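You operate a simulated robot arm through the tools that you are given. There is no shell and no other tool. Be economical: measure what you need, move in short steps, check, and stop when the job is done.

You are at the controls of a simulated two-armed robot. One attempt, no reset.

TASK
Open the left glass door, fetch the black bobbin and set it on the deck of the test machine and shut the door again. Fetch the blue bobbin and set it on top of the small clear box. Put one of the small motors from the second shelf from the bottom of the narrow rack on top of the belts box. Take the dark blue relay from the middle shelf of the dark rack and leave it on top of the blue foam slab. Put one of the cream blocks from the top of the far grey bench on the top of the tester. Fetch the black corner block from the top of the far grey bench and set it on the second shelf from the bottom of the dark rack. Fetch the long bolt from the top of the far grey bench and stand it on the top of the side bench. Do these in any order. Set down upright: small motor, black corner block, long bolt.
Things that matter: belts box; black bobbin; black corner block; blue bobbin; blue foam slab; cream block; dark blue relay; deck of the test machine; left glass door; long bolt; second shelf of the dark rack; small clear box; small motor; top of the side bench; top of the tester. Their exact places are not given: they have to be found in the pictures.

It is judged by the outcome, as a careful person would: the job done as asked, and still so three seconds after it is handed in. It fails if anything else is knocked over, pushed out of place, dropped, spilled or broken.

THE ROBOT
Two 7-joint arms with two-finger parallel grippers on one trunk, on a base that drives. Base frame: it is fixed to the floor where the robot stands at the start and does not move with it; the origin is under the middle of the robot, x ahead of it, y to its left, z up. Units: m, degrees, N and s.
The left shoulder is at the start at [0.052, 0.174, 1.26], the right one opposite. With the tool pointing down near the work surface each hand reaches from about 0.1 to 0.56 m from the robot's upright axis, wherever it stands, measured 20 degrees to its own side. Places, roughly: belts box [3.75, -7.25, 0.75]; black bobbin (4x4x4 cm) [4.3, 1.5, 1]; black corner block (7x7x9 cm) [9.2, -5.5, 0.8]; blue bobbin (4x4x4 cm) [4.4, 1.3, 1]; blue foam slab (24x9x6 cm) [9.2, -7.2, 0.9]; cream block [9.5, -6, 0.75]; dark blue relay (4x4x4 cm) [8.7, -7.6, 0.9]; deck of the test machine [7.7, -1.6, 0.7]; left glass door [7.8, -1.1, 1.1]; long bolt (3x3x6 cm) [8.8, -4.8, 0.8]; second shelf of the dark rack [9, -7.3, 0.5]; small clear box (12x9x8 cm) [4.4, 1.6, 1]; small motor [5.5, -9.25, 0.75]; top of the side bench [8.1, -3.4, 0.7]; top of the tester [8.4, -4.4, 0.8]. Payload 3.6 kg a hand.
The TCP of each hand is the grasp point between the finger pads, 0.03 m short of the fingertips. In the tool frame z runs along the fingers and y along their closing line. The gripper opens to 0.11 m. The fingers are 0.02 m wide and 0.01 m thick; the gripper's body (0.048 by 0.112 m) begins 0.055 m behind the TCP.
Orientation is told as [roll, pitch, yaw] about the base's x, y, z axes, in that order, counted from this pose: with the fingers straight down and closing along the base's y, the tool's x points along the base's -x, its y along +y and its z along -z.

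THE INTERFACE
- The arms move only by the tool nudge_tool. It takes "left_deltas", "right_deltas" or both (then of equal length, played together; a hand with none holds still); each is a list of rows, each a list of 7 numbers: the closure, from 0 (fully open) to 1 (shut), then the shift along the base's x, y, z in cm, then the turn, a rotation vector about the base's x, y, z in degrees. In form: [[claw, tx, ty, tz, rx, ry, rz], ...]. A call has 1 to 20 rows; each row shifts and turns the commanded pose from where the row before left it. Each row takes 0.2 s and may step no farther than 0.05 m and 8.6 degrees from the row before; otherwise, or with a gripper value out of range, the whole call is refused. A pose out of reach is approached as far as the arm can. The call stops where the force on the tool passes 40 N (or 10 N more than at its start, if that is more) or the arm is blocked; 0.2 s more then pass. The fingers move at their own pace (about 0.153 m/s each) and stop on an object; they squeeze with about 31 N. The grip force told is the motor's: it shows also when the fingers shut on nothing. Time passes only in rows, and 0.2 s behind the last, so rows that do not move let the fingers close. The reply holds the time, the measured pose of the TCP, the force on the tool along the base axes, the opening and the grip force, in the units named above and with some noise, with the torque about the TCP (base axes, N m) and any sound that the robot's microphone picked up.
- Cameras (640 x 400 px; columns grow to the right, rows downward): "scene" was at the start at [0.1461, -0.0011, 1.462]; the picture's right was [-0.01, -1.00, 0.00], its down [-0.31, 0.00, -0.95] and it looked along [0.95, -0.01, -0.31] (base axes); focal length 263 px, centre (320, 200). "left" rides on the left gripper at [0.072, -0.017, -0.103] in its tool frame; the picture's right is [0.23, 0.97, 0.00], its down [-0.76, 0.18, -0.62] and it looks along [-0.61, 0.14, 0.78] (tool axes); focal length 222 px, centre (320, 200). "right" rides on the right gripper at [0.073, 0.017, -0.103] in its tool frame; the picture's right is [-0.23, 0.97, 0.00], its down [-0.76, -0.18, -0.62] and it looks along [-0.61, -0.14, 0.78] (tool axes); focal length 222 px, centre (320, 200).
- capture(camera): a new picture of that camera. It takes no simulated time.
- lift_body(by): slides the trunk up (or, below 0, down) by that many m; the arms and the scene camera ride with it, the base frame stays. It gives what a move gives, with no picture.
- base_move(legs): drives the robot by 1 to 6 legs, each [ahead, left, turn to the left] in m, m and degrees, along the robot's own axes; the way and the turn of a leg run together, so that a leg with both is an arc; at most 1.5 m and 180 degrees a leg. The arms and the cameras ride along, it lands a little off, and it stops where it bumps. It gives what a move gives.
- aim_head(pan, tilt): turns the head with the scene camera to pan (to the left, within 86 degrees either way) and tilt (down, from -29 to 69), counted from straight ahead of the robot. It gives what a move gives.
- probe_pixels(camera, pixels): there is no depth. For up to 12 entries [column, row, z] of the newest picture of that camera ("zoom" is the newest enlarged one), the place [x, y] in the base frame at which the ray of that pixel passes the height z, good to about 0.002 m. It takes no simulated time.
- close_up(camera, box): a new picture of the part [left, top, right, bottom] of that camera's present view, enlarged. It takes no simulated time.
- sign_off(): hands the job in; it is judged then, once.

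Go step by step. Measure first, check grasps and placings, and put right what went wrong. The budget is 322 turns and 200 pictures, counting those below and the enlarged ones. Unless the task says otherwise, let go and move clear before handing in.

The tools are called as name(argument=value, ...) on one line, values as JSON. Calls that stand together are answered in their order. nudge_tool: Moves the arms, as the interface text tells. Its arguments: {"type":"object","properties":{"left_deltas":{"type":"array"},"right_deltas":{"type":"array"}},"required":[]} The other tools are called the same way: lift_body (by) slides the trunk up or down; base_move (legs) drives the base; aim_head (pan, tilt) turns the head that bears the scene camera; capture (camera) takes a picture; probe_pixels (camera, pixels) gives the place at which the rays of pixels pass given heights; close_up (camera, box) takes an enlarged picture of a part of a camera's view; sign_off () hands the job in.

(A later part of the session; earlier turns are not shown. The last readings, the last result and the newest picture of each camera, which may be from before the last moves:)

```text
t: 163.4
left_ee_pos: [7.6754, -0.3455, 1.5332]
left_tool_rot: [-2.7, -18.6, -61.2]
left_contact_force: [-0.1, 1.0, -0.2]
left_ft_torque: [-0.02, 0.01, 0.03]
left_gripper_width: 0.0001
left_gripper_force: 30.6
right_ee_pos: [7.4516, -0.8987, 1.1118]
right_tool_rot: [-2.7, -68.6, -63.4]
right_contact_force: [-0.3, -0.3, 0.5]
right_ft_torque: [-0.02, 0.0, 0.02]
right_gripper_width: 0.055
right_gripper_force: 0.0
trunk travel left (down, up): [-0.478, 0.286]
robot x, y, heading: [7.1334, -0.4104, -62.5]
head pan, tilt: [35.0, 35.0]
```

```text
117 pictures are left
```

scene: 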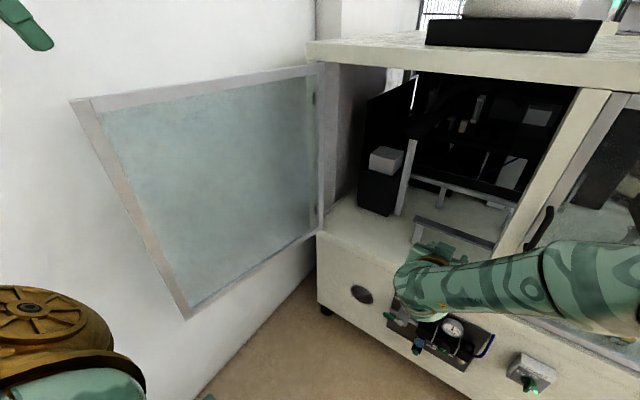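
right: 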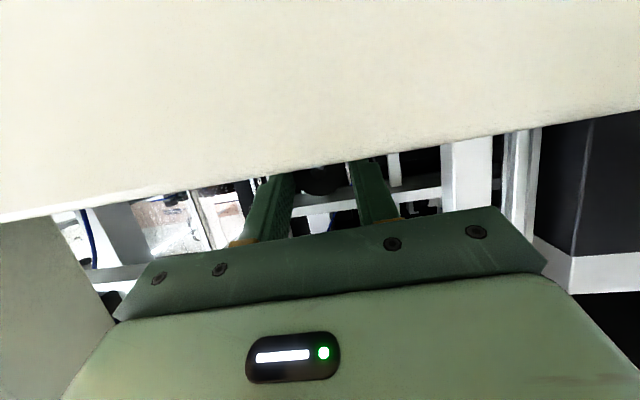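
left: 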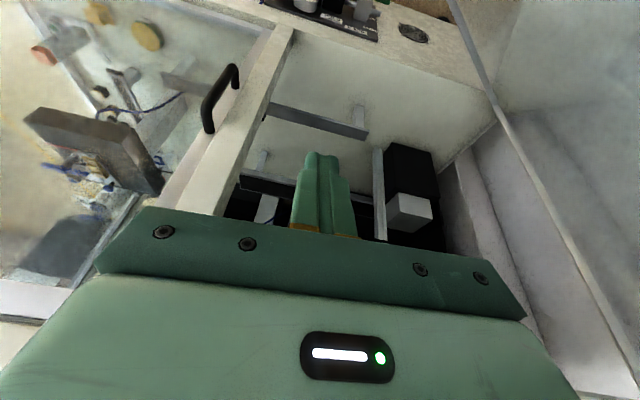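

Door is at ~100° with its free edge near (7.855,-0.373). I'll move the base left/forward a bit so the left hand can reach over the door top to the outer side.

nudge_tool(left_deltas=[[1, -2.6, -1.4, 0, 0, 0, 0], [1, -2.6, -1.4, 0, 0, 0, 0]])

base_move(legs=[[0.12, 0, 0], [0, 0.2, 0]])

aim_head(pan=65, tilt=30)

capture(camera="scene")

```text
t: 164.1
left_ee_pos: [7.6221, -0.3746, 1.533]
left_tool_rot: [-2.7, -18.8, -61.1]
left_contact_force: [-0.5, 0.0, -0.1]
left_ft_torque: [0.03, -0.02, 0.01]
left_gripper_width: 0.0
left_gripper_force: 31.1
right_ee_pos: [7.4505, -0.8992, 1.1122]
right_tool_rot: [-2.7, -68.6, -63.6]
right_contact_force: [-0.4, 0.7, -0.5]
right_ft_torque: [0.02, -0.03, 0.0]
right_gripper_width: 0.0549
right_gripper_force: 0.0
trunk travel left (down, up): [-0.478, 0.286]
robot x, y, heading: [7.1349, -0.409, -62.5]
head pan, tilt: [35.0, 35.0]
```

```text
t: 166.5
left_ee_pos: [7.8553, -0.3891, 1.5328]
left_tool_rot: [-2.7, -18.6, -61.1]
left_contact_force: [0.1, 0.3, -1.1]
left_ft_torque: [0.01, -0.04, 0.03]
left_gripper_width: 0.0
left_gripper_force: 31.0
right_ee_pos: [7.6856, -0.9157, 1.1124]
right_tool_rot: [-2.8, -68.5, -63.4]
right_contact_force: [0.7, 0.3, 1.5]
right_ft_torque: [0.01, 0.0, -0.03]
right_gripper_width: 0.0551
right_gripper_force: 0.0
trunk travel left (down, up): [-0.478, 0.286]
robot x, y, heading: [7.3653, -0.4275, -62.3]
head pan, tilt: [35.0, 35.0]
```

```text
t: 167.4
left_ee_pos: [7.8549, -0.3896, 1.5331]
left_tool_rot: [-2.7, -18.7, -61.1]
left_contact_force: [0.0, -0.1, 0.0]
left_ft_torque: [0.03, 0.05, 0.02]
left_gripper_width: 0.0
left_gripper_force: 31.1
right_ee_pos: [7.6839, -0.9159, 1.1125]
right_tool_rot: [-2.6, -68.6, -63.4]
right_contact_force: [0.3, 0.4, 0.0]
right_ft_torque: [-0.02, 0.0, -0.01]
right_gripper_width: 0.0552
right_gripper_force: 0.1
trunk travel left (down, up): [-0.478, 0.286]
robot x, y, heading: [7.3688, -0.4257, -62.7]
head pan, tilt: [65.0, 30.0]
```

```text
116 pictures are left
```

scene: 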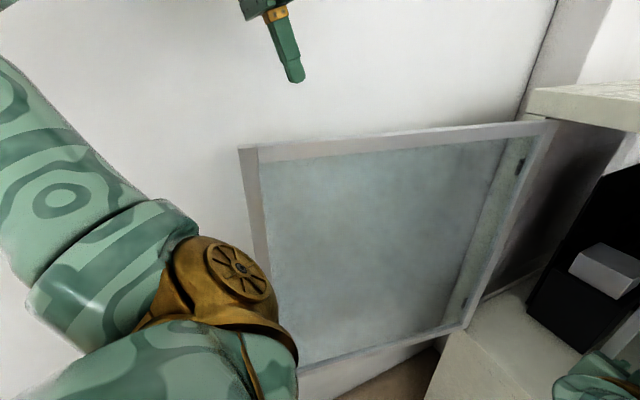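

The fingers are right above the free edge. Moving over to the outer side and dipping behind it.

nudge_tool(left_deltas=[[1, 2.3, -1, 0, 0, 0, 0], [1, 2.3, -1, 0, 0, 0, 0], [1, 2.3, -1, 0, 0, 0, 0], [1, 0, 0, -3, 0, 0, 0], [1, 0, 0, -3, 0, 0, 0], [1, 0, 0, -3, 0, 0, 0], [1, 0, 0, -2.5, 0, 0, 0]])

capture(camera="scene")

```text
t: 169.0
left_ee_pos: [7.9252, -0.421, 1.4169]
left_tool_rot: [-2.7, -18.8, -61.1]
left_contact_force: [0.2, -1.0, 0.3]
left_ft_torque: [-0.01, 0.02, -0.04]
left_gripper_width: 0.0003
left_gripper_force: 30.7
right_ee_pos: [7.6863, -0.9143, 1.1124]
right_tool_rot: [-2.7, -68.6, -63.3]
right_contact_force: [0.0, -1.1, -0.4]
right_ft_torque: [0.03, -0.03, -0.04]
right_gripper_width: 0.0551
right_gripper_force: 0.1
trunk travel left (down, up): [-0.478, 0.286]
robot x, y, heading: [7.3659, -0.4246, -62.5]
head pan, tilt: [65.0, 30.0]
```

```text
115 pictures are left
```

scene: 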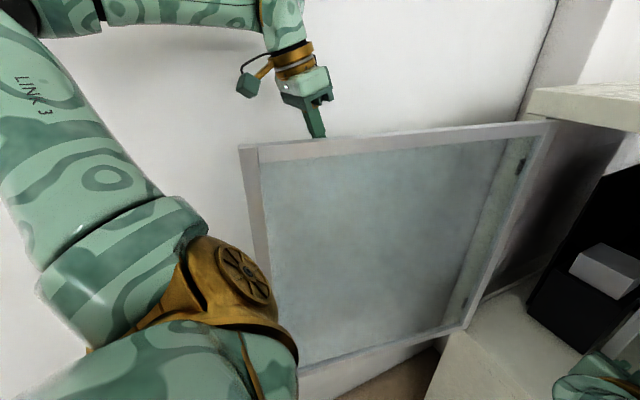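

Fingers are behind the door on the wall side. Pulling it around the arc.

nudge_tool(left_deltas=[[1, -3.9, -1.5, 0, 0, 0, 0], [1, -2.7, -1.1, 0, 0, 0, 0], [1, -2.7, -1.1, 0, 0, 0, 0], [1, -2.7, -1.1, 0, 0, 0, 0], [1, -2.5, -1.5, 0, 0, 0, 0], [1, -2.5, -1.5, 0, 0, 0, 0], [1, -2.5, -1.6, 0, 0, 0, 0]])

capture(camera="scene")

```text
t: 170.6
left_ee_pos: [7.7679, -0.4766, 1.4463]
left_tool_rot: [-2.7, -18.6, -61.3]
left_contact_force: [-0.3, -0.1, -0.7]
left_ft_torque: [-0.05, 0.02, -0.03]
left_gripper_width: 0.0001
left_gripper_force: 31.5
left hand out of reach, approached as far as the arm can: row 5, 6, 7
right_ee_pos: [7.6827, -0.9158, 1.1121]
right_tool_rot: [-2.7, -68.7, -63.3]
right_contact_force: [0.3, 0.5, 0.5]
right_ft_torque: [-0.01, -0.02, 0.05]
right_gripper_width: 0.0548
right_gripper_force: 0.0
trunk travel left (down, up): [-0.478, 0.286]
robot x, y, heading: [7.3679, -0.4297, -62.5]
head pan, tilt: [65.0, 30.0]
```

```text
114 pictures are left
```

scene: 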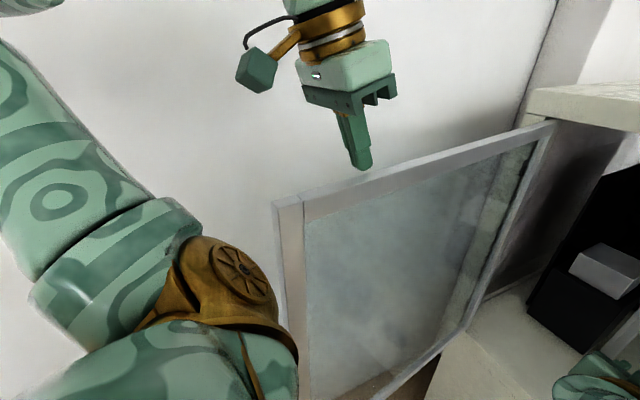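

The arm hit its fold limit at ~80° door angle. I first tuck the right hand out of the door's path, then use the base to drag the door further.

nudge_tool(right_deltas=[[0.5, -1, 2.5, 0, 0, 0, 0], [0.5, -3.9, 1.47, 0, 6.73, 3.58, 0], [0.5, -3.9, 1.47, 0, 6.73, 3.58, 0], [0.5, -3.9, 1.47, 0, 6.73, 3.58, 0], [0.5, -3.9, 1.47, 0, 6.73, 3.58, 0], [0.5, -3.9, 1.3, 0, 6.73, 3.58, 0], [0.5, -3.9, 1, 0, 6.73, 3.58, 0], [0.5, -3.9, 0, 0, 6.73, 3.58, 0], [0.5, -3, -1, 0, 6.73, 3.58, 0], [0.5, -2, -1, 0, 6.73, 3.58, 0]])

lift_body(by=-0.03)

base_move(legs=[[0.07, -0.2, 0]])

capture(camera="scene")

```text
t: 172.8
left_ee_pos: [7.7682, -0.4768, 1.4458]
left_tool_rot: [-2.7, -18.6, -61.3]
left_contact_force: [-0.1, -0.7, -0.1]
left_ft_torque: [0.01, 0.0, 0.01]
left_gripper_width: 0.0
left_gripper_force: 30.9
right_ee_pos: [7.3498, -0.8305, 1.1138]
right_tool_rot: [-3.9, 0.2, -62.4]
right_contact_force: [-0.4, 0.4, 0.8]
right_ft_torque: [-0.02, -0.04, 0.01]
right_gripper_width: 0.0549
right_gripper_force: 0.1
trunk travel left (down, up): [-0.478, 0.286]
robot x, y, heading: [7.3639, -0.4252, -62.3]
head pan, tilt: [65.0, 30.0]
```

```text
t: 173.6
left_ee_pos: [7.768, -0.4756, 1.4162]
left_tool_rot: [-2.8, -18.7, -61.1]
left_contact_force: [-0.3, 0.1, 0.0]
left_ft_torque: [-0.02, -0.04, 0.01]
left_gripper_width: 0.0
left_gripper_force: 31.2
right_ee_pos: [7.3509, -0.8273, 1.0816]
right_tool_rot: [-4.0, 0.0, -62.5]
right_contact_force: [-0.2, -0.1, 0.1]
right_ft_torque: [-0.02, 0.0, 0.0]
right_gripper_width: 0.0549
right_gripper_force: 0.1
trunk travel left (down, up): [-0.448, 0.316]
robot x, y, heading: [7.3664, -0.4234, -62.0]
head pan, tilt: [65.0, 30.0]
```

```text
t: 175.2
left_ee_pos: [7.6234, -0.63, 1.416]
left_tool_rot: [-2.6, -18.7, -60.8]
left_contact_force: [-0.1, 0.4, 0.1]
left_ft_torque: [0.02, -0.01, -0.02]
left_gripper_width: 0.0
left_gripper_force: 31.3
right_ee_pos: [7.2058, -0.9853, 1.0822]
right_tool_rot: [-3.9, 0.0, -62.2]
right_contact_force: [-0.2, 0.3, 0.7]
right_ft_torque: [0.0, 0.01, 0.04]
right_gripper_width: 0.0552
right_gripper_force: 0.0
trunk travel left (down, up): [-0.448, 0.316]
robot x, y, heading: [7.2222, -0.5832, -62.2]
head pan, tilt: [65.0, 30.0]
```

```text
113 pictures are left
```

scene: 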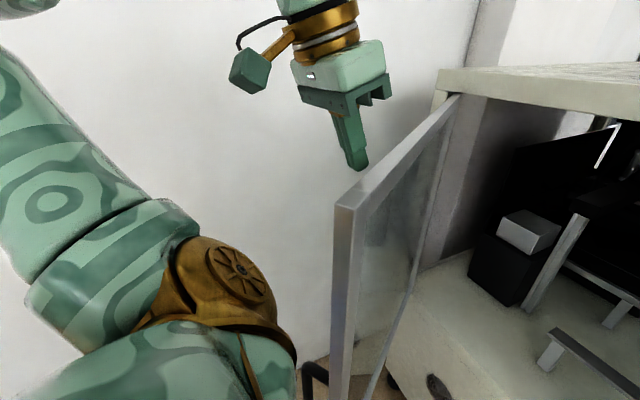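

Door is down to ~55°. I shift the hand left in my frame and the base right by the same amount, to gain room to push forward.

nudge_tool(left_deltas=[[1, 3.5, 1.85, 0, 0, 0, 0], [1, 3.5, 1.85, 0, 0, 0, 0], [1, 3.5, 1.85, 0, 0, 0, 0], [1, 3.5, 1.85, 0, 0, 0, 0]])

base_move(legs=[[0, -0.17, 0]])

nudge_tool(left_deltas=[[1, -0.6, -3.5, -0.5, 0, 0, 0], [1, -1, -3.5, -0.5, 0, 0, 0], [1, -0.8, -3.5, 0, 0, 0, 0], [1, -0.8, -3.5, 0, 0, 0, 0], [1, -0.5, -3.5, 0, 0, 0, 0], [1, -0.4, -3.5, 0, 0, 0, 0]])

capture(camera="scene")

```text
t: 176.2
left_ee_pos: [7.7669, -0.5543, 1.4139]
left_tool_rot: [-2.7, -18.8, -60.8]
left_contact_force: [0.5, 0.2, -0.5]
left_ft_torque: [-0.05, 0.01, 0.01]
left_gripper_width: 0.0
left_gripper_force: 31.4
right_ee_pos: [7.2078, -0.9838, 1.0818]
right_tool_rot: [-4.0, -0.1, -62.1]
right_contact_force: [-0.1, 0.1, -0.7]
right_ft_torque: [0.02, 0.0, 0.0]
right_gripper_width: 0.0549
right_gripper_force: 0.0
trunk travel left (down, up): [-0.448, 0.316]
robot x, y, heading: [7.2215, -0.5843, -62.2]
head pan, tilt: [65.0, 30.0]
```

```text
t: 177.7
left_ee_pos: [7.6182, -0.6327, 1.4138]
left_tool_rot: [-2.7, -18.7, -60.9]
left_contact_force: [-0.5, 0.1, 0.0]
left_ft_torque: [0.01, -0.03, 0.03]
left_gripper_width: 0.0
left_gripper_force: 30.8
right_ee_pos: [7.0611, -1.0623, 1.0817]
right_tool_rot: [-4.0, 0.0, -62.3]
right_contact_force: [0.3, -0.2, 0.6]
right_ft_torque: [-0.01, -0.01, 0.01]
right_gripper_width: 0.0552
right_gripper_force: 0.2
trunk travel left (down, up): [-0.448, 0.316]
robot x, y, heading: [7.0696, -0.6594, -62.0]
head pan, tilt: [65.0, 30.0]
```

```text
t: 179.1
left_ee_pos: [7.5783, -0.845, 1.4052]
left_tool_rot: [-2.8, -18.7, -60.9]
left_contact_force: [-0.3, -0.4, 0.1]
left_ft_torque: [0.05, 0.01, 0.0]
left_gripper_width: 0.0001
left_gripper_force: 31.1
right_ee_pos: [7.0623, -1.0645, 1.0818]
right_tool_rot: [-3.9, 0.1, -62.1]
right_contact_force: [0.1, 0.8, 0.3]
right_ft_torque: [-0.02, 0.02, 0.0]
right_gripper_width: 0.0552
right_gripper_force: 0.1
trunk travel left (down, up): [-0.448, 0.316]
robot x, y, heading: [7.0759, -0.6601, -62.3]
head pan, tilt: [65.0, 30.0]
```

```text
112 pictures are left
```

scene: 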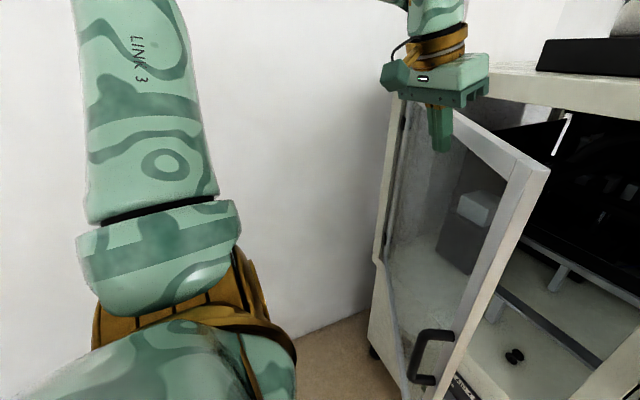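

Door is at ~35°, black visible inside at (513,355). Now lowering the trunk so the same hand can push the door shut at handle height from outside.

nudge_tool(left_deltas=[[1, -1, 3.5, 0, 0, 0, 0]])

lift_body(by=-0.3)

aim_head(pan=30, tilt=30)

capture(camera="scene")

```text
t: 179.5
left_ee_pos: [7.5655, -0.8032, 1.4059]
left_tool_rot: [-2.8, -18.9, -60.9]
left_contact_force: [-0.5, 0.8, 0.9]
left_ft_torque: [-0.08, 0.0, 0.02]
left_gripper_width: 0.0
left_gripper_force: 31.2
right_ee_pos: [7.0596, -1.0595, 1.0821]
right_tool_rot: [-4.0, -0.1, -62.2]
right_contact_force: [-0.4, -0.2, 0.3]
right_ft_torque: [0.01, 0.0, -0.02]
right_gripper_width: 0.0549
right_gripper_force: 0.0
trunk travel left (down, up): [-0.448, 0.316]
robot x, y, heading: [7.0692, -0.6609, -62.1]
head pan, tilt: [65.0, 30.0]
```

```text
t: 182.5
left_ee_pos: [7.5684, -0.8076, 1.105]
left_tool_rot: [-2.6, -18.6, -61.0]
left_contact_force: [0.5, 0.4, 0.4]
left_ft_torque: [-0.03, 0.02, -0.03]
left_gripper_width: 0.0
left_gripper_force: 31.4
right_ee_pos: [7.0622, -1.0648, 0.7737]
right_tool_rot: [-3.9, 2.1, -62.2]
right_contact_force: [-0.1, 0.1, -1.5]
right_ft_torque: [0.02, 0.0, -0.02]
right_gripper_width: 0.0548
right_gripper_force: 0.0
trunk travel left (down, up): [-0.148, 0.616]
robot x, y, heading: [7.0745, -0.6586, -62.2]
head pan, tilt: [65.0, 30.0]
```

```text
t: 183.5
left_ee_pos: [7.5676, -0.8078, 1.105]
left_tool_rot: [-2.6, -18.8, -60.9]
left_contact_force: [0.9, -0.1, 0.1]
left_ft_torque: [0.02, 0.01, -0.02]
left_gripper_width: 0.0001
left_gripper_force: 31.1
right_ee_pos: [7.0625, -1.0653, 0.7711]
right_tool_rot: [-4.1, 2.2, -62.2]
right_contact_force: [1.2, 0.8, -0.3]
right_ft_torque: [0.01, 0.0, 0.0]
right_gripper_width: 0.0552
right_gripper_force: 0.0
trunk travel left (down, up): [-0.148, 0.616]
robot x, y, heading: [7.0726, -0.6612, -61.9]
head pan, tilt: [30.0, 30.0]
```

```text
111 pictures are left
```

scene: 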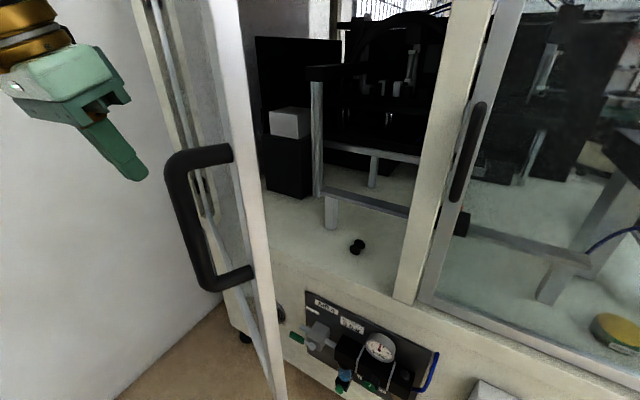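

Hand is on the outer side at z 1.1. Pushing the door shut, staying 8 cm hinge-side of the handle.

nudge_tool(left_deltas=[[1, 4.5, 1.5, 0, 0, 0, 0], [1, 2.5, -1, 2, 0, 0, 0], [1, -0.5, -3.4, 0, 0, 0, 0], [1, -0.5, -3.4, 0, 0, 0, 0], [1, -0.5, -3.4, 0, 0, 0, 0], [1, -0.3, -3.4, 0, 0, 0, 0], [1, 0, -3.4, 0, 0, 0, 0], [1, 0, -3.4, 0, 0, 0, 0]])

capture(camera="scene")

```text
t: 185.3
left_ee_pos: [7.6313, -1.0068, 1.1286]
left_tool_rot: [-2.8, -18.6, -61.0]
left_contact_force: [0.5, 0.2, 1.1]
left_ft_torque: [0.02, 0.03, 0.04]
left_gripper_width: 0.0
left_gripper_force: 30.4
left hand out of reach, approached as far as the arm can: row 8
right_ee_pos: [7.0629, -1.0666, 0.7722]
right_tool_rot: [-4.0, 2.3, -62.2]
right_contact_force: [0.1, -0.9, 1.1]
right_ft_torque: [0.03, 0.0, -0.02]
right_gripper_width: 0.0551
right_gripper_force: 0.1
trunk travel left (down, up): [-0.148, 0.616]
robot x, y, heading: [7.0715, -0.6592, -62.1]
head pan, tilt: [30.0, 30.0]
```

```text
110 pictures are left
```

scene: 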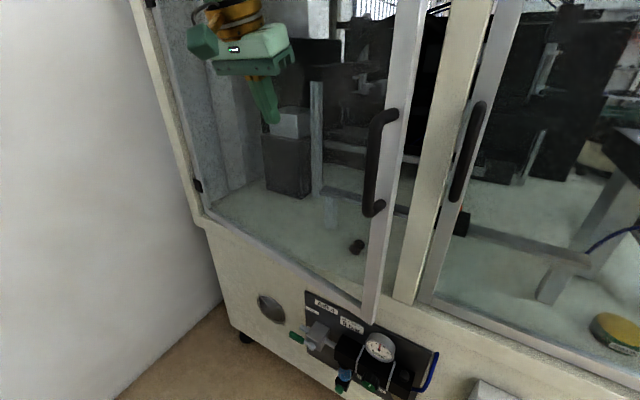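

About 12° left; finishing with a short base advance.

base_move(legs=[[0.09, 0, 0]])

capture(camera="scene")

```text
t: 186.4
left_ee_pos: [7.673, -1.0879, 1.1291]
left_tool_rot: [-2.7, -18.5, -61.0]
left_contact_force: [-0.3, 1.3, 0.5]
left_ft_torque: [0.01, -0.01, -0.01]
left_gripper_width: 0.0
left_gripper_force: 30.8
right_ee_pos: [7.1057, -1.1456, 0.7711]
right_tool_rot: [-4.0, 2.3, -62.2]
right_contact_force: [1.0, -0.2, 0.4]
right_ft_torque: [0.02, 0.01, 0.01]
right_gripper_width: 0.055
right_gripper_force: 0.0
trunk travel left (down, up): [-0.148, 0.616]
robot x, y, heading: [7.1155, -0.7362, -61.9]
head pan, tilt: [30.0, 30.0]
```

```text
109 pictures are left
```

scene: 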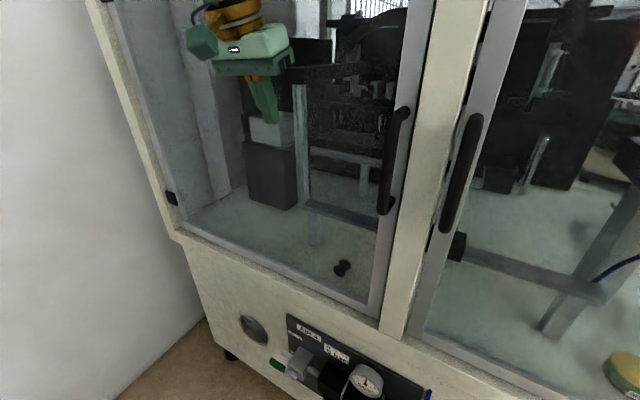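

Nearly flush; a final gentle press until I feel the stop.

nudge_tool(left_deltas=[[1, 0.5, -0.9, 0, 0, 0, 0], [1, 0.5, -0.9, 0, 0, 0, 0], [1, 0.4, -0.7, 0, 0, 0, 0]])

close_up(camera="scene", box=[300, 60, 500, 360])

```text
t: 186.9
left_ee_pos: [7.6742, -1.0878, 1.1304]
left_tool_rot: [-3.0, -18.0, -61.0]
left_contact_force: [-10.5, 19.8, 2.3]
left_ft_torque: [-1.48, -0.78, -0.28]
left_gripper_width: 0.0
left_gripper_force: 30.6
right_ee_pos: [7.1041, -1.142, 0.7735]
right_tool_rot: [-4.0, 1.9, -62.0]
right_contact_force: [0.4, -0.5, -1.0]
right_ft_torque: [-0.01, 0.01, 0.0]
right_gripper_width: 0.0548
right_gripper_force: 0.0
trunk travel left (down, up): [-0.148, 0.616]
robot x, y, heading: [7.1138, -0.7438, -61.9]
head pan, tilt: [30.0, 30.0]
stopped in row 2 (left hand): the force on the tool passed its limit at 51 N (the readings are from after the stop); the commanded pose is now the measured one
```

```text
1.33 times, centred on (400, 210) of scene
```

zoom: 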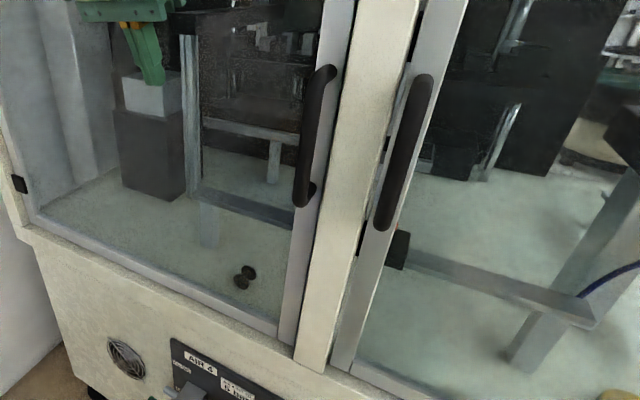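

The door met its stop at 51 N and sits flush: done. Backing off with the hand, then moving right/out past the machine's corner.

nudge_tool(left_deltas=[[1, -1.5, 3, 0, 0, 0, 0], [1, -1.5, 3, 0, 0, 0, 0]])

base_move(legs=[[-0.12, 0, 0], [0, -1.1, 0]])

nudge_tool(left_deltas=[[0.5, 0, 0, -4, 0, 0, 0], [0.5, 0, 0, -4, 0, 0, 0], [0.5, 0, 0, -4, 0, 0, 0], [0.5, 0, 0, -4, 0, 0, 0], [0.5, 0, 0, -4, 0, 0, 0], [0.5, 0, 0, -4, 0, 0, 0]])

aim_head(pan=0, tilt=30)

capture(camera="scene")

```text
t: 187.5
left_ee_pos: [7.6488, -1.0319, 1.1281]
left_tool_rot: [-3.0, -17.7, -61.3]
left_contact_force: [0.2, 0.2, -0.3]
left_ft_torque: [0.01, 0.0, -0.01]
left_gripper_width: 0.0001
left_gripper_force: 30.2
left hand out of reach, approached as far as the arm can: row 2
right_ee_pos: [7.1057, -1.1457, 0.7735]
right_tool_rot: [-4.1, 2.2, -62.3]
right_contact_force: [-0.3, -0.4, 0.0]
right_ft_torque: [0.01, 0.02, 0.0]
right_gripper_width: 0.0553
right_gripper_force: 0.2
trunk travel left (down, up): [-0.148, 0.616]
robot x, y, heading: [7.1191, -0.7396, -62.1]
head pan, tilt: [30.0, 30.0]
```

```text
t: 193.9
left_ee_pos: [6.6293, -1.4386, 1.1287]
left_tool_rot: [-3.0, -17.7, -60.9]
left_contact_force: [0.8, -0.3, 0.0]
left_ft_torque: [-0.02, -0.01, 0.05]
left_gripper_width: 0.0
left_gripper_force: 31.1
right_ee_pos: [6.0879, -1.555, 0.7717]
right_tool_rot: [-4.0, 2.1, -61.9]
right_contact_force: [-0.3, 0.6, 0.1]
right_ft_torque: [0.0, 0.02, 0.0]
right_gripper_width: 0.055
right_gripper_force: 0.0
trunk travel left (down, up): [-0.148, 0.616]
robot x, y, heading: [6.0948, -1.1505, -61.6]
head pan, tilt: [30.0, 30.0]
```

```text
t: 195.3
left_ee_pos: [6.7, -1.4092, 0.9158]
left_tool_rot: [-3.4, -17.6, -61.0]
left_contact_force: [-0.5, 0.0, 0.9]
left_ft_torque: [-0.02, -0.01, -0.03]
left_gripper_width: 0.055
left_gripper_force: 0.1
left hand out of reach, approached as far as the arm can: row 1, 2, 3, 4, 5, 6
right_ee_pos: [6.0877, -1.5555, 0.7728]
right_tool_rot: [-4.0, 2.3, -61.7]
right_contact_force: [0.6, -0.5, 0.1]
right_ft_torque: [-0.01, 0.03, 0.02]
right_gripper_width: 0.0551
right_gripper_force: 0.1
trunk travel left (down, up): [-0.148, 0.616]
robot x, y, heading: [6.0938, -1.1478, -61.8]
head pan, tilt: [30.0, 30.0]
```

```text
t: 196.2
left_ee_pos: [6.6994, -1.4087, 0.9168]
left_tool_rot: [-3.3, -17.6, -61.0]
left_contact_force: [-0.1, 0.0, -1.3]
left_ft_torque: [-0.01, 0.01, 0.01]
left_gripper_width: 0.0547
left_gripper_force: 0.1
right_ee_pos: [6.0877, -1.5555, 0.7733]
right_tool_rot: [-4.1, 2.2, -61.8]
right_contact_force: [-0.2, -0.1, 0.3]
right_ft_torque: [-0.02, -0.01, 0.05]
right_gripper_width: 0.055
right_gripper_force: 0.2
trunk travel left (down, up): [-0.148, 0.616]
robot x, y, heading: [6.0946, -1.1504, -61.8]
head pan, tilt: [0.0, 30.0]
```

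```text
107 pictures are left
```

scene: 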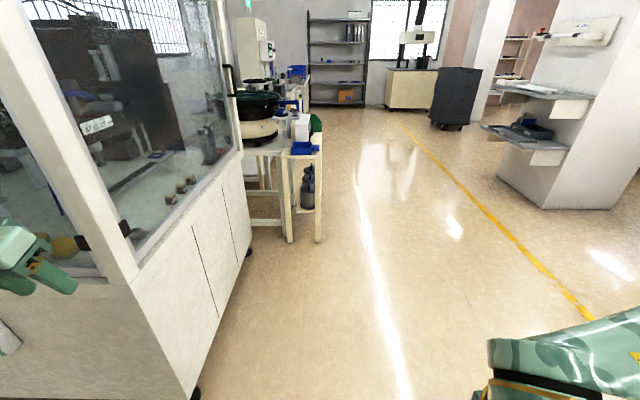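

Machine's corner and the little feeder table are close on my left. Shift right into the aisle, then advance ~2.6 m.

base_move(legs=[[0, -0.85, 0], [1.4, 0, 0], [1.2, 0, 0]])

nudge_tool(left_deltas=[[0.5, -2, -1, -3, 0, 0, 0], [0.5, -2, -1, -3, 0, 0, 0], [0.5, -2, -1, -3, 0, 0, 0], [0.5, -2, -1, -3, 0, 0, 0], [0.5, -2, -1, -3, 0, 0, 0], [0.5, -2, -1, 0, 0, 0, 0], [0.5, -2, -1, 0, 0, 0, 0]])

aim_head(pan=40, tilt=25)

capture(camera="scene")

```text
t: 213.2
left_ee_pos: [7.2208, -4.1147, 0.9158]
left_tool_rot: [-3.3, -17.6, -59.8]
left_contact_force: [0.1, 0.3, 0.1]
left_ft_torque: [0.0, 0.0, 0.01]
left_gripper_width: 0.0548
left_gripper_force: 0.0
right_ee_pos: [6.6099, -4.2731, 0.773]
right_tool_rot: [-4.0, 2.3, -60.5]
right_contact_force: [0.4, 0.5, 0.2]
right_ft_torque: [-0.01, -0.02, -0.01]
right_gripper_width: 0.055
right_gripper_force: 0.1
trunk travel left (down, up): [-0.148, 0.616]
robot x, y, heading: [6.6106, -3.868, -60.1]
head pan, tilt: [0.0, 30.0]
```

```text
t: 214.8
left_ee_pos: [7.2128, -4.1189, 0.7632]
left_tool_rot: [-4.7, -17.7, -60.0]
left_contact_force: [0.0, -0.2, -0.3]
left_ft_torque: [-0.04, 0.01, 0.03]
left_gripper_width: 0.0551
left_gripper_force: 0.1
left hand out of reach, approached as far as the arm can: row 1, 2, 3, 4, 5, 6, 7
right_ee_pos: [6.6102, -4.2737, 0.7722]
right_tool_rot: [-4.0, 2.3, -60.5]
right_contact_force: [0.7, 0.4, 0.7]
right_ft_torque: [0.0, -0.02, 0.0]
right_gripper_width: 0.0551
right_gripper_force: 0.0
trunk travel left (down, up): [-0.148, 0.616]
robot x, y, heading: [6.6098, -3.8698, -60.4]
head pan, tilt: [0.0, 30.0]
```

```text
t: 215.9
left_ee_pos: [7.214, -4.1188, 0.7624]
left_tool_rot: [-4.7, -17.7, -60.0]
left_contact_force: [0.2, 0.5, -0.7]
left_ft_torque: [-0.04, -0.01, 0.01]
left_gripper_width: 0.0548
left_gripper_force: 0.1
right_ee_pos: [6.6113, -4.2739, 0.7717]
right_tool_rot: [-4.0, 2.2, -60.5]
right_contact_force: [-0.8, -0.6, 1.1]
right_ft_torque: [-0.01, 0.01, -0.02]
right_gripper_width: 0.0551
right_gripper_force: 0.1
trunk travel left (down, up): [-0.148, 0.616]
robot x, y, heading: [6.6103, -3.8687, -60.3]
head pan, tilt: [40.0, 25.0]
```

```text
106 pictures are left
```

scene: 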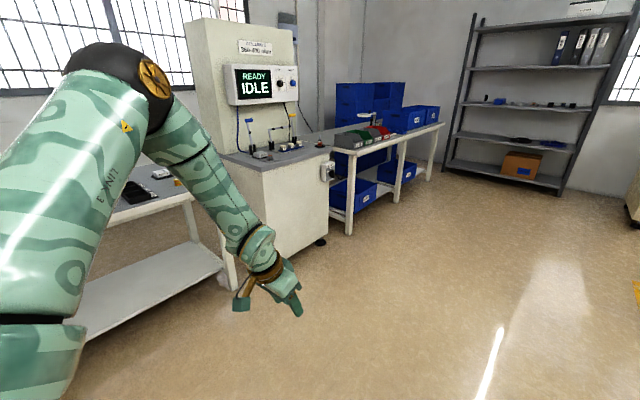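

The tester (READY IDLE), the grey-topped far bench and the dark rack are in view. The left arm is still in its elbow-up fold, so here in open space I retrace the path that caused it to get back to the normal posture.

nudge_tool(left_deltas=[[0.5, 0, 0, 4.6, 0, 0, 0], [0.5, 0, 0, 4.6, 0, 0, 0], [0.5, 0, 0, 4.6, 0, 0, 0], [0.5, 0, 0, 4.6, 0, 0, 0], [0.5, 0, 0, 4.6, 0, 0, 0], [0.5, 0, 0, 4.6, 0, 0, 0], [0.5, 0, 0, 4.6, 0, 0, 0], [0.5, -2.4, 2.8, 0, 0, 0, -3.9], [0.5, -2.4, 2.8, 0, 0, 0, -3.9], [0.5, -2.4, 2.8, 0, 0, 0, -3.9], [0.5, -2.4, 2.8, 0, 0, 0, -3.9], [0.5, -2.4, 2.8, 0, 0, 0, -3.9], [0.5, -2.4, 2.8, 0, 0, 0, -3.9], [0.5, -2.4, 2.8, 0, 0, 0, -3.9], [0.5, -2.4, 2.8, 0, 0, 0, -3.9], [0.5, -2.4, 2.8, 0, 0, 0, -3.9], [0.5, -2.4, 2.8, 0, 0, 0, -3.9]])

nudge_tool(left_deltas=[[0.5, 0, 0, -3.1, -8, 1.3, 0], [0.5, 0, 0, -3.1, -8, 1.3, 0], [0.5, 0, 0, -3.1, -8, 1.3, 0], [0.5, 0, 0, -3.1, -8, 1.3, 0], [0.5, 0, 0, -3.1, -8, 1.3, 0], [0.5, 0, 0, -3.1, -8, 1.3, 0], [0.5, 0, 0, -3.1, -8, 1.3, 0], [0.5, 0, 0, -3.1, -8, 1.3, 0], [0.5, -0.6, -3, -3.1, -8, 1.3, 0], [0.5, -0.6, -3, 0, 0, 0, 3], [0.5, 0, -3, 0, 0, 0, 3], [0.5, 0, -3, 0, 0, 0, 3]])

capture(camera="scene")

```text
t: 219.5
left_ee_pos: [6.9819, -3.8369, 1.0853]
left_tool_rot: [-3.5, -17.6, -98.8]
left_contact_force: [-0.5, -0.8, -0.3]
left_ft_torque: [0.0, 0.0, 0.03]
left_gripper_width: 0.0549
left_gripper_force: 0.1
left hand out of reach, approached as far as the arm can: row 1, 2
right_ee_pos: [6.6095, -4.2741, 0.7735]
right_tool_rot: [-4.0, 2.2, -60.6]
right_contact_force: [0.3, 0.3, -0.1]
right_ft_torque: [-0.03, 0.01, -0.03]
right_gripper_width: 0.0548
right_gripper_force: 0.0
trunk travel left (down, up): [-0.148, 0.616]
robot x, y, heading: [6.612, -3.8657, -60.4]
head pan, tilt: [40.0, 25.0]
```

```text
t: 222.1
left_ee_pos: [7.0556, -3.9101, 1.1012]
left_tool_rot: [-145.6, -89.3, 52.3]
left_contact_force: [0.3, 0.1, 0.4]
left_ft_torque: [0.02, 0.02, 0.0]
left_gripper_width: 0.055
left_gripper_force: 0.1
left hand out of reach, approached as far as the arm can: row 2, 3, 4, 5, 6, 7, 8, 9, 10, 12
right_ee_pos: [6.6107, -4.2745, 0.7726]
right_tool_rot: [-3.9, 2.2, -60.5]
right_contact_force: [0.3, 0.0, 0.8]
right_ft_torque: [0.02, 0.0, -0.01]
right_gripper_width: 0.0548
right_gripper_force: 0.1
trunk travel left (down, up): [-0.148, 0.616]
robot x, y, heading: [6.6101, -3.8692, -60.7]
head pan, tilt: [40.0, 25.0]
```

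```text
105 pictures are left
```

scene: 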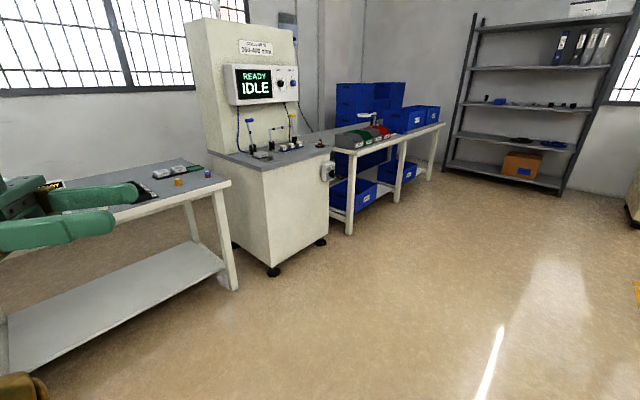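

The elbow has come down out of view and the hand points sideways-forward. Now I lower it, then turn it down again at a lower, extended place.

nudge_tool(left_deltas=[[0.5, 0.6, -1.5, -4, 0, 0, 2], [0.5, 0.6, -1.5, -4, 0, 0, 4], [0.5, 0.6, -1.5, -4, 0, 0, 6], [0.5, 0.6, -1.5, -4, 0, 0, 6], [0.5, 0.6, -1.5, -4, 0, 0, 6], [0.5, 0.6, -1.5, -4, 0, 0, 6]])

nudge_tool(left_deltas=[[0.5, 0, 0, 0, 6.95, 3.96, 0], [0.5, 0, 0, 0, 6.95, 3.96, 0], [0.5, 0, 0, 0, 6.95, 3.96, 0], [0.5, 0, 0, 0, 6.95, 3.96, 0], [0.5, 0, 0, 0, 6.95, 3.96, 0], [0.5, 0, 0, 0, 6.95, 3.96, 0], [0.5, 0, 0, 0, 6.95, 3.96, 0], [0.5, 0, 0, 0, 6.95, 3.96, 0], [0.5, 0, 0, 0, 6.95, 3.96, 0], [0.5, 0, 0, 0, 6.95, 3.96, 0], [0.5, 0, 0, 0, 6.95, 3.96, 0]])

capture(camera="scene")

```text
t: 223.5
left_ee_pos: [7.1721, -3.9835, 0.9955]
left_tool_rot: [159.4, -88.3, 127.2]
left_contact_force: [0.2, -0.4, -1.0]
left_ft_torque: [-0.01, -0.02, -0.03]
left_gripper_width: 0.0549
left_gripper_force: 0.0
left hand out of reach, approached as far as the arm can: row 1, 2, 3, 4, 5, 6
right_ee_pos: [6.6115, -4.2739, 0.7732]
right_tool_rot: [-4.1, 2.2, -60.5]
right_contact_force: [0.0, -0.7, 0.0]
right_ft_torque: [0.02, 0.01, -0.01]
right_gripper_width: 0.0551
right_gripper_force: 0.1
trunk travel left (down, up): [-0.148, 0.616]
robot x, y, heading: [6.6085, -3.8693, -60.5]
head pan, tilt: [40.0, 25.0]
```

```text
t: 225.9
left_ee_pos: [7.1695, -3.9812, 0.9963]
left_tool_rot: [-13.1, -3.5, -60.5]
left_contact_force: [-0.3, 0.2, -0.5]
left_ft_torque: [0.01, 0.02, 0.0]
left_gripper_width: 0.0551
left_gripper_force: 0.0
right_ee_pos: [6.6108, -4.274, 0.7719]
right_tool_rot: [-4.1, 2.3, -60.5]
right_contact_force: [0.0, 0.1, -0.2]
right_ft_torque: [-0.02, -0.05, 0.02]
right_gripper_width: 0.0552
right_gripper_force: 0.0
trunk travel left (down, up): [-0.148, 0.616]
robot x, y, heading: [6.6091, -3.8669, -60.5]
head pan, tilt: [40.0, 25.0]
```

```text
104 pictures are left
```

scene: 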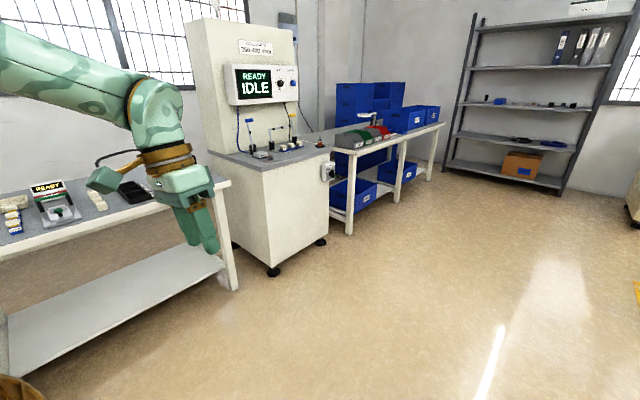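

The left arm remains elbow-up but is usable as a hanging hand; I'll work mainly with the right. Measuring the benches now.

probe_pixels(camera="scene", pixels=[[273, 272, 0], [321, 243, 0], [348, 234, 0], [397, 200, 0], [428, 180, 0], [236, 290, 0], [263, 168, 0.8], [329, 145, 0.8], [351, 152, 0.8], [443, 124, 0.8], [232, 183, 0.75], [560, 195, 0]])

close_up(camera="scene", box=[205, 70, 455, 220])

```text
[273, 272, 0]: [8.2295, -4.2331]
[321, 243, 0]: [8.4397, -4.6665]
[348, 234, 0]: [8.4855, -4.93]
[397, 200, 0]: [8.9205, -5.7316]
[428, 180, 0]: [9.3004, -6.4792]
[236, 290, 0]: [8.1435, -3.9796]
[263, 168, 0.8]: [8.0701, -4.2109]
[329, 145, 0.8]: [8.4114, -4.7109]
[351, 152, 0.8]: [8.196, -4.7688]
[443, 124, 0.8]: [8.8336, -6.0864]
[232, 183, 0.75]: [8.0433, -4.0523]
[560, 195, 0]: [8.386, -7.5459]
```

```text
2.56 times, centred on (330, 145) of scene
```

zoom: 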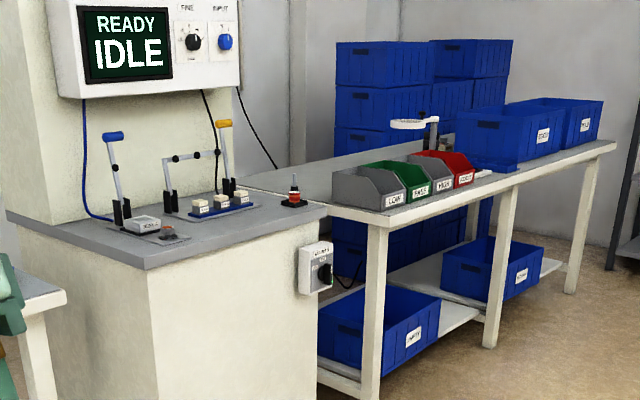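

Bench tops are around z≈0.74; the grey bench runs at -62° from (8.49,-4.93) to (9.30,-6.48). I go to a viewpoint in front of it, facing heading 28°.

base_move(legs=[[1.2, 0.18, 0], [0.95, 0.15, 0], [0, 0, 88.5]])

lift_body(by=0.25)

aim_head(pan=0, tilt=30)

capture(camera="scene")

```text
t: 240.4
left_ee_pos: [8.0984, -5.0093, 0.9953]
left_tool_rot: [-13.0, -3.7, 28.4]
left_contact_force: [0.0, -0.2, 0.2]
left_ft_torque: [0.01, -0.03, 0.03]
left_gripper_width: 0.0553
left_gripper_force: 0.1
right_ee_pos: [8.3788, -5.5722, 0.772]
right_tool_rot: [-3.9, 2.3, 28.4]
right_contact_force: [-0.5, 0.1, 0.2]
right_ft_torque: [-0.02, 0.01, 0.0]
right_gripper_width: 0.0549
right_gripper_force: 0.0
trunk travel left (down, up): [-0.148, 0.616]
robot x, y, heading: [7.9748, -5.5671, 28.6]
head pan, tilt: [40.0, 25.0]
```

```text
t: 243.0
left_ee_pos: [8.098, -5.009, 1.2446]
left_tool_rot: [-13.2, -3.7, 28.4]
left_contact_force: [-0.2, 0.4, 0.4]
left_ft_torque: [0.0, 0.03, -0.01]
left_gripper_width: 0.0549
left_gripper_force: 0.1
right_ee_pos: [8.3817, -5.5724, 1.0227]
right_tool_rot: [-4.0, 2.2, 28.4]
right_contact_force: [0.2, 1.2, 0.0]
right_ft_torque: [-0.04, 0.01, 0.02]
right_gripper_width: 0.0549
right_gripper_force: 0.0
trunk travel left (down, up): [-0.398, 0.366]
robot x, y, heading: [7.9738, -5.5693, 28.4]
head pan, tilt: [40.0, 25.0]
```

```text
t: 244.1
left_ee_pos: [8.097, -5.009, 1.2453]
left_tool_rot: [-13.2, -3.7, 28.5]
left_contact_force: [-0.2, -0.7, 0.0]
left_ft_torque: [0.02, -0.03, 0.0]
left_gripper_width: 0.0551
left_gripper_force: 0.1
right_ee_pos: [8.3804, -5.5731, 1.023]
right_tool_rot: [-4.1, 2.2, 28.4]
right_contact_force: [-0.3, -0.2, 0.0]
right_ft_torque: [0.03, 0.0, 0.02]
right_gripper_width: 0.0549
right_gripper_force: 0.0
trunk travel left (down, up): [-0.398, 0.366]
robot x, y, heading: [7.9735, -5.5656, 28.8]
head pan, tilt: [0.0, 30.0]
```

```text
102 pictures are left
```

scene: 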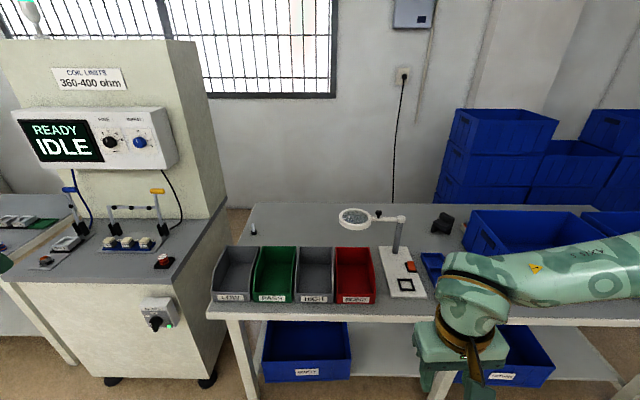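

Found: the bolt stands at px (252,227) behind the sorting bins, the black corner block at (442,222). Looking further right for cream blocks.

close_up(camera="scene", box=[200, 180, 480, 340])

nudge_tool(right_deltas=[[0.5, -2, -3, -4, 0, 0, 0], [0.5, -1, -3, -4, 0, 0, 0], [0.5, 0, -3, -4, 0, 0, 0]])

aim_head(pan=-35, tilt=22)

capture(camera="scene")

```text
2.29 times, centred on (340, 260) of scene
```

zoom: 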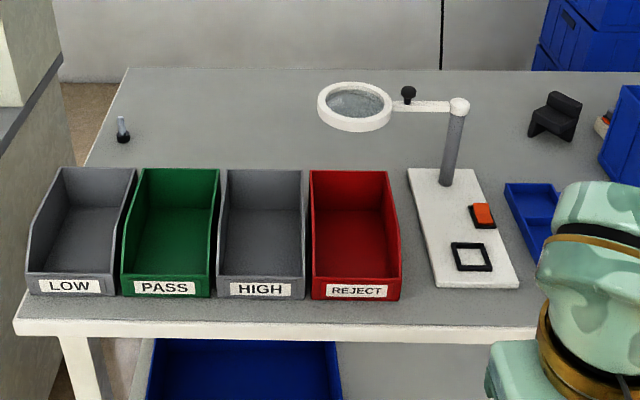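

```text
refused: row 1 steps farther than a row can; nothing moved
```

```text
t: 245.1
left_ee_pos: [8.0969, -5.008, 1.2455]
left_tool_rot: [-13.1, -3.6, 28.5]
left_contact_force: [0.3, -0.3, 1.3]
left_ft_torque: [0.0, 0.0, 0.05]
left_gripper_width: 0.055
left_gripper_force: 0.1
right_ee_pos: [8.3813, -5.5735, 1.0225]
right_tool_rot: [-4.1, 2.2, 28.5]
right_contact_force: [0.3, 0.7, -0.8]
right_ft_torque: [0.01, 0.0, 0.02]
right_gripper_width: 0.0549
right_gripper_force: 0.0
trunk travel left (down, up): [-0.398, 0.366]
robot x, y, heading: [7.9761, -5.5647, 28.7]
head pan, tilt: [-35.0, 22.0]
```

```text
100 pictures are left
```

scene: 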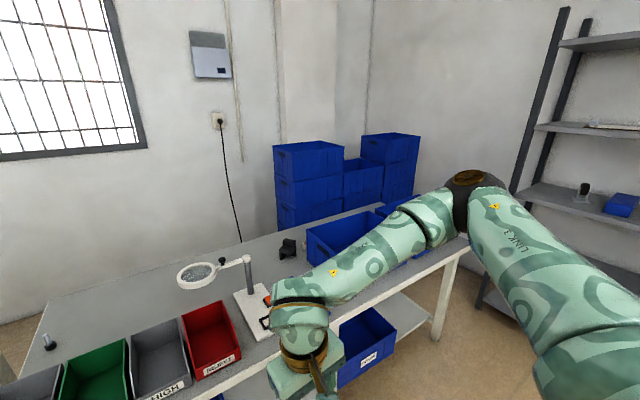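

probe_pixels(camera="scene", pixels=[[440, 252, 0.74], [440, 252, 0.78], [436, 345, 0], [49, 347, 0.74], [49, 347, 0.78], [287, 252, 0.76], [287, 256, 0.74], [42, 310, 0.76]])

```text
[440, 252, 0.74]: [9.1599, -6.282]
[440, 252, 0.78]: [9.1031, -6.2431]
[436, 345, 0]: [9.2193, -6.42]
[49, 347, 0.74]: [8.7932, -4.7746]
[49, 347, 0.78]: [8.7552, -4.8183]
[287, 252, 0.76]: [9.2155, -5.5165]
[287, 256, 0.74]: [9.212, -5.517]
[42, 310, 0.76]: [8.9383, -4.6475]
```

Bench top is ≈0.76; the bolt is at (8.774,-4.796) and the corner block at (9.213,-5.517), 35–40 cm behind the front edge. I raise the left hand out of the way and move in front of the bolt.

nudge_tool(left_deltas=[[0.5, 0, 0, 4.5, 0, 0, 0], [0.5, 0, 0, 4.5, 0, 0, 0], [0.5, 0, 0, 4.5, 0, 0, 0], [0.5, 0, 0, 4.5, 0, 0, 0], [0.5, 0, 0, 4.5, 0, 0, 0], [0.5, 0, 0, 4.5, 0, 0, 0]])

base_move(legs=[[-0.1, 0.55, 0], [0.18, 0, 0]])

aim_head(pan=-10, tilt=38)

capture(camera="scene")

```text
t: 246.5
left_ee_pos: [8.0994, -5.0121, 1.5152]
left_tool_rot: [-13.1, -3.8, 28.4]
left_contact_force: [0.7, 0.1, 0.1]
left_ft_torque: [0.01, 0.0, -0.01]
left_gripper_width: 0.0549
left_gripper_force: 0.0
right_ee_pos: [8.3798, -5.5739, 1.0227]
right_tool_rot: [-4.0, 2.2, 28.4]
right_contact_force: [-0.3, 0.8, -0.3]
right_ft_torque: [0.03, 0.05, 0.0]
right_gripper_width: 0.055
right_gripper_force: 0.1
trunk travel left (down, up): [-0.398, 0.366]
robot x, y, heading: [7.9749, -5.5652, 28.7]
head pan, tilt: [-35.0, 22.0]
```

```text
t: 250.8
left_ee_pos: [7.9121, -4.4908, 1.5147]
left_tool_rot: [-13.0, -3.8, 27.9]
left_contact_force: [0.0, 0.3, 0.7]
left_ft_torque: [0.0, 0.0, -0.03]
left_gripper_width: 0.0549
left_gripper_force: 0.1
right_ee_pos: [8.1877, -5.0558, 1.0217]
right_tool_rot: [-4.0, 2.2, 27.8]
right_contact_force: [0.7, 0.6, -0.2]
right_ft_torque: [-0.02, 0.02, 0.0]
right_gripper_width: 0.0548
right_gripper_force: 0.0
trunk travel left (down, up): [-0.398, 0.366]
robot x, y, heading: [7.7843, -5.0454, 27.7]
head pan, tilt: [-35.0, 22.0]
```

```text
t: 251.7
left_ee_pos: [7.9103, -4.4917, 1.5146]
left_tool_rot: [-13.1, -3.8, 27.8]
left_contact_force: [0.9, -0.3, -0.4]
left_ft_torque: [-0.02, 0.02, -0.01]
left_gripper_width: 0.0548
left_gripper_force: 0.0
right_ee_pos: [8.1863, -5.0559, 1.0216]
right_tool_rot: [-3.9, 2.2, 28.0]
right_contact_force: [-0.4, -0.1, 0.7]
right_ft_torque: [0.02, 0.0, 0.01]
right_gripper_width: 0.055
right_gripper_force: 0.1
trunk travel left (down, up): [-0.398, 0.366]
robot x, y, heading: [7.7816, -5.0426, 28.2]
head pan, tilt: [-10.0, 38.0]
```

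```text
99 pictures are left
```

scene: 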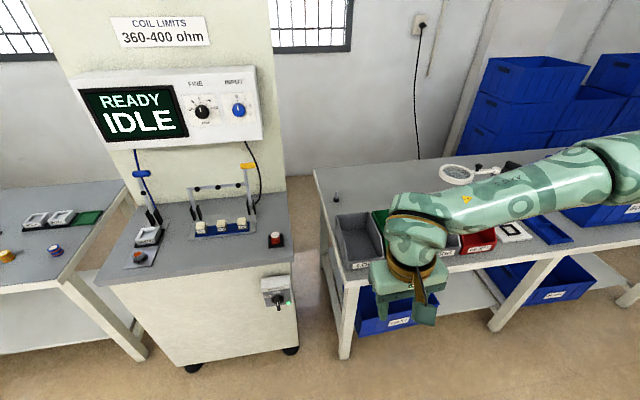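

close_up(camera="scene", box=[280, 150, 440, 290])

probe_pixels(camera="scene", pixels=[[337, 203, 0.76], [337, 195, 0.8], [315, 170, 0.76], [345, 290, 0.76], [338, 213, 0.86], [352, 270, 0.78], [291, 212, 0.78], [297, 350, 0]])

```text
2.86 times, centred on (360, 220) of scene
```

zoom: 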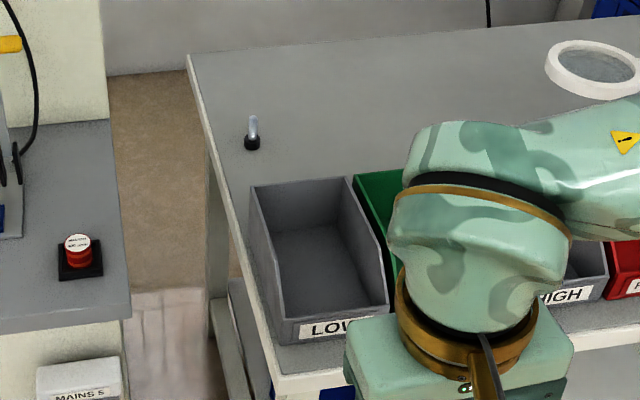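

```text
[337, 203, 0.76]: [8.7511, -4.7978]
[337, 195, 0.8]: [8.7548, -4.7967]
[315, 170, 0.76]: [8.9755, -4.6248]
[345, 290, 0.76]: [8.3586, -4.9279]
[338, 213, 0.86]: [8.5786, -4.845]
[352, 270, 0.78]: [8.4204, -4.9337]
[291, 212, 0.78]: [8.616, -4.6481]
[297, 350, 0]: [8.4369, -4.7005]
```

The bolt is at (8.753,-4.797): 41 cm behind the front edge, 15 cm behind the bins. I'll move closer, then extend the right hand with a 45° pitch.

base_move(legs=[[0.2, -0.115, 0]])

nudge_tool(right_deltas=[[0.5, 1.8, 1.8, 0, 3.5, -6.5, 0], [0.5, 2, 1.8, 0, 3.5, -6.5, 0], [0.5, 2.5, 1.8, 0, 3.5, -6.5, 0], [0.5, 2.5, 1.8, 0, 3.5, -6.5, 0], [0.5, 2.5, 1.5, 0, 3.5, -6.5, 0], [0.5, 2.5, 1.5, 0, 3.5, -6.5, 0]])

capture(camera="scene")

```text
t: 253.4
left_ee_pos: [8.1465, -4.4975, 1.5152]
left_tool_rot: [-13.1, -3.8, 27.9]
left_contact_force: [0.2, 0.0, 0.0]
left_ft_torque: [0.03, 0.03, 0.0]
left_gripper_width: 0.0551
left_gripper_force: 0.1
right_ee_pos: [8.4217, -5.0625, 1.0224]
right_tool_rot: [-4.0, 2.2, 27.9]
right_contact_force: [0.4, -0.6, 0.1]
right_ft_torque: [0.01, 0.02, -0.01]
right_gripper_width: 0.0549
right_gripper_force: 0.0
trunk travel left (down, up): [-0.398, 0.366]
robot x, y, heading: [8.0115, -5.0503, 27.8]
head pan, tilt: [-10.0, 38.0]
```

```text
t: 254.8
left_ee_pos: [8.1446, -4.497, 1.5146]
left_tool_rot: [-13.1, -3.8, 27.9]
left_contact_force: [0.1, 0.8, -0.2]
left_ft_torque: [-0.02, -0.04, 0.02]
left_gripper_width: 0.055
left_gripper_force: 0.2
right_ee_pos: [8.5594, -4.9591, 1.0195]
right_tool_rot: [-3.4, -42.2, 27.6]
right_contact_force: [-0.5, -0.2, -0.5]
right_ft_torque: [-0.04, -0.01, 0.03]
right_gripper_width: 0.055
right_gripper_force: 0.0
trunk travel left (down, up): [-0.398, 0.366]
robot x, y, heading: [8.0146, -5.0525, 27.9]
head pan, tilt: [-10.0, 38.0]
```

```text
97 pictures are left
```

scene: 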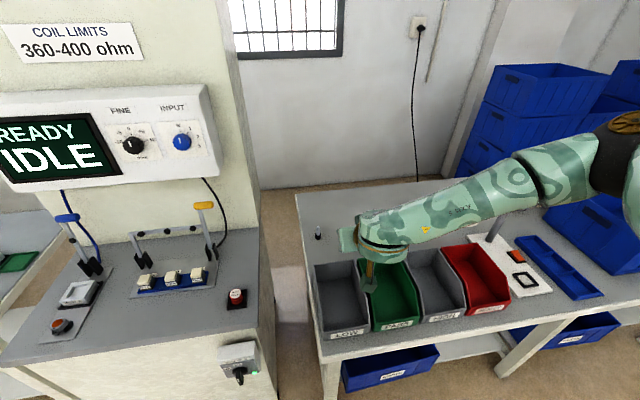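

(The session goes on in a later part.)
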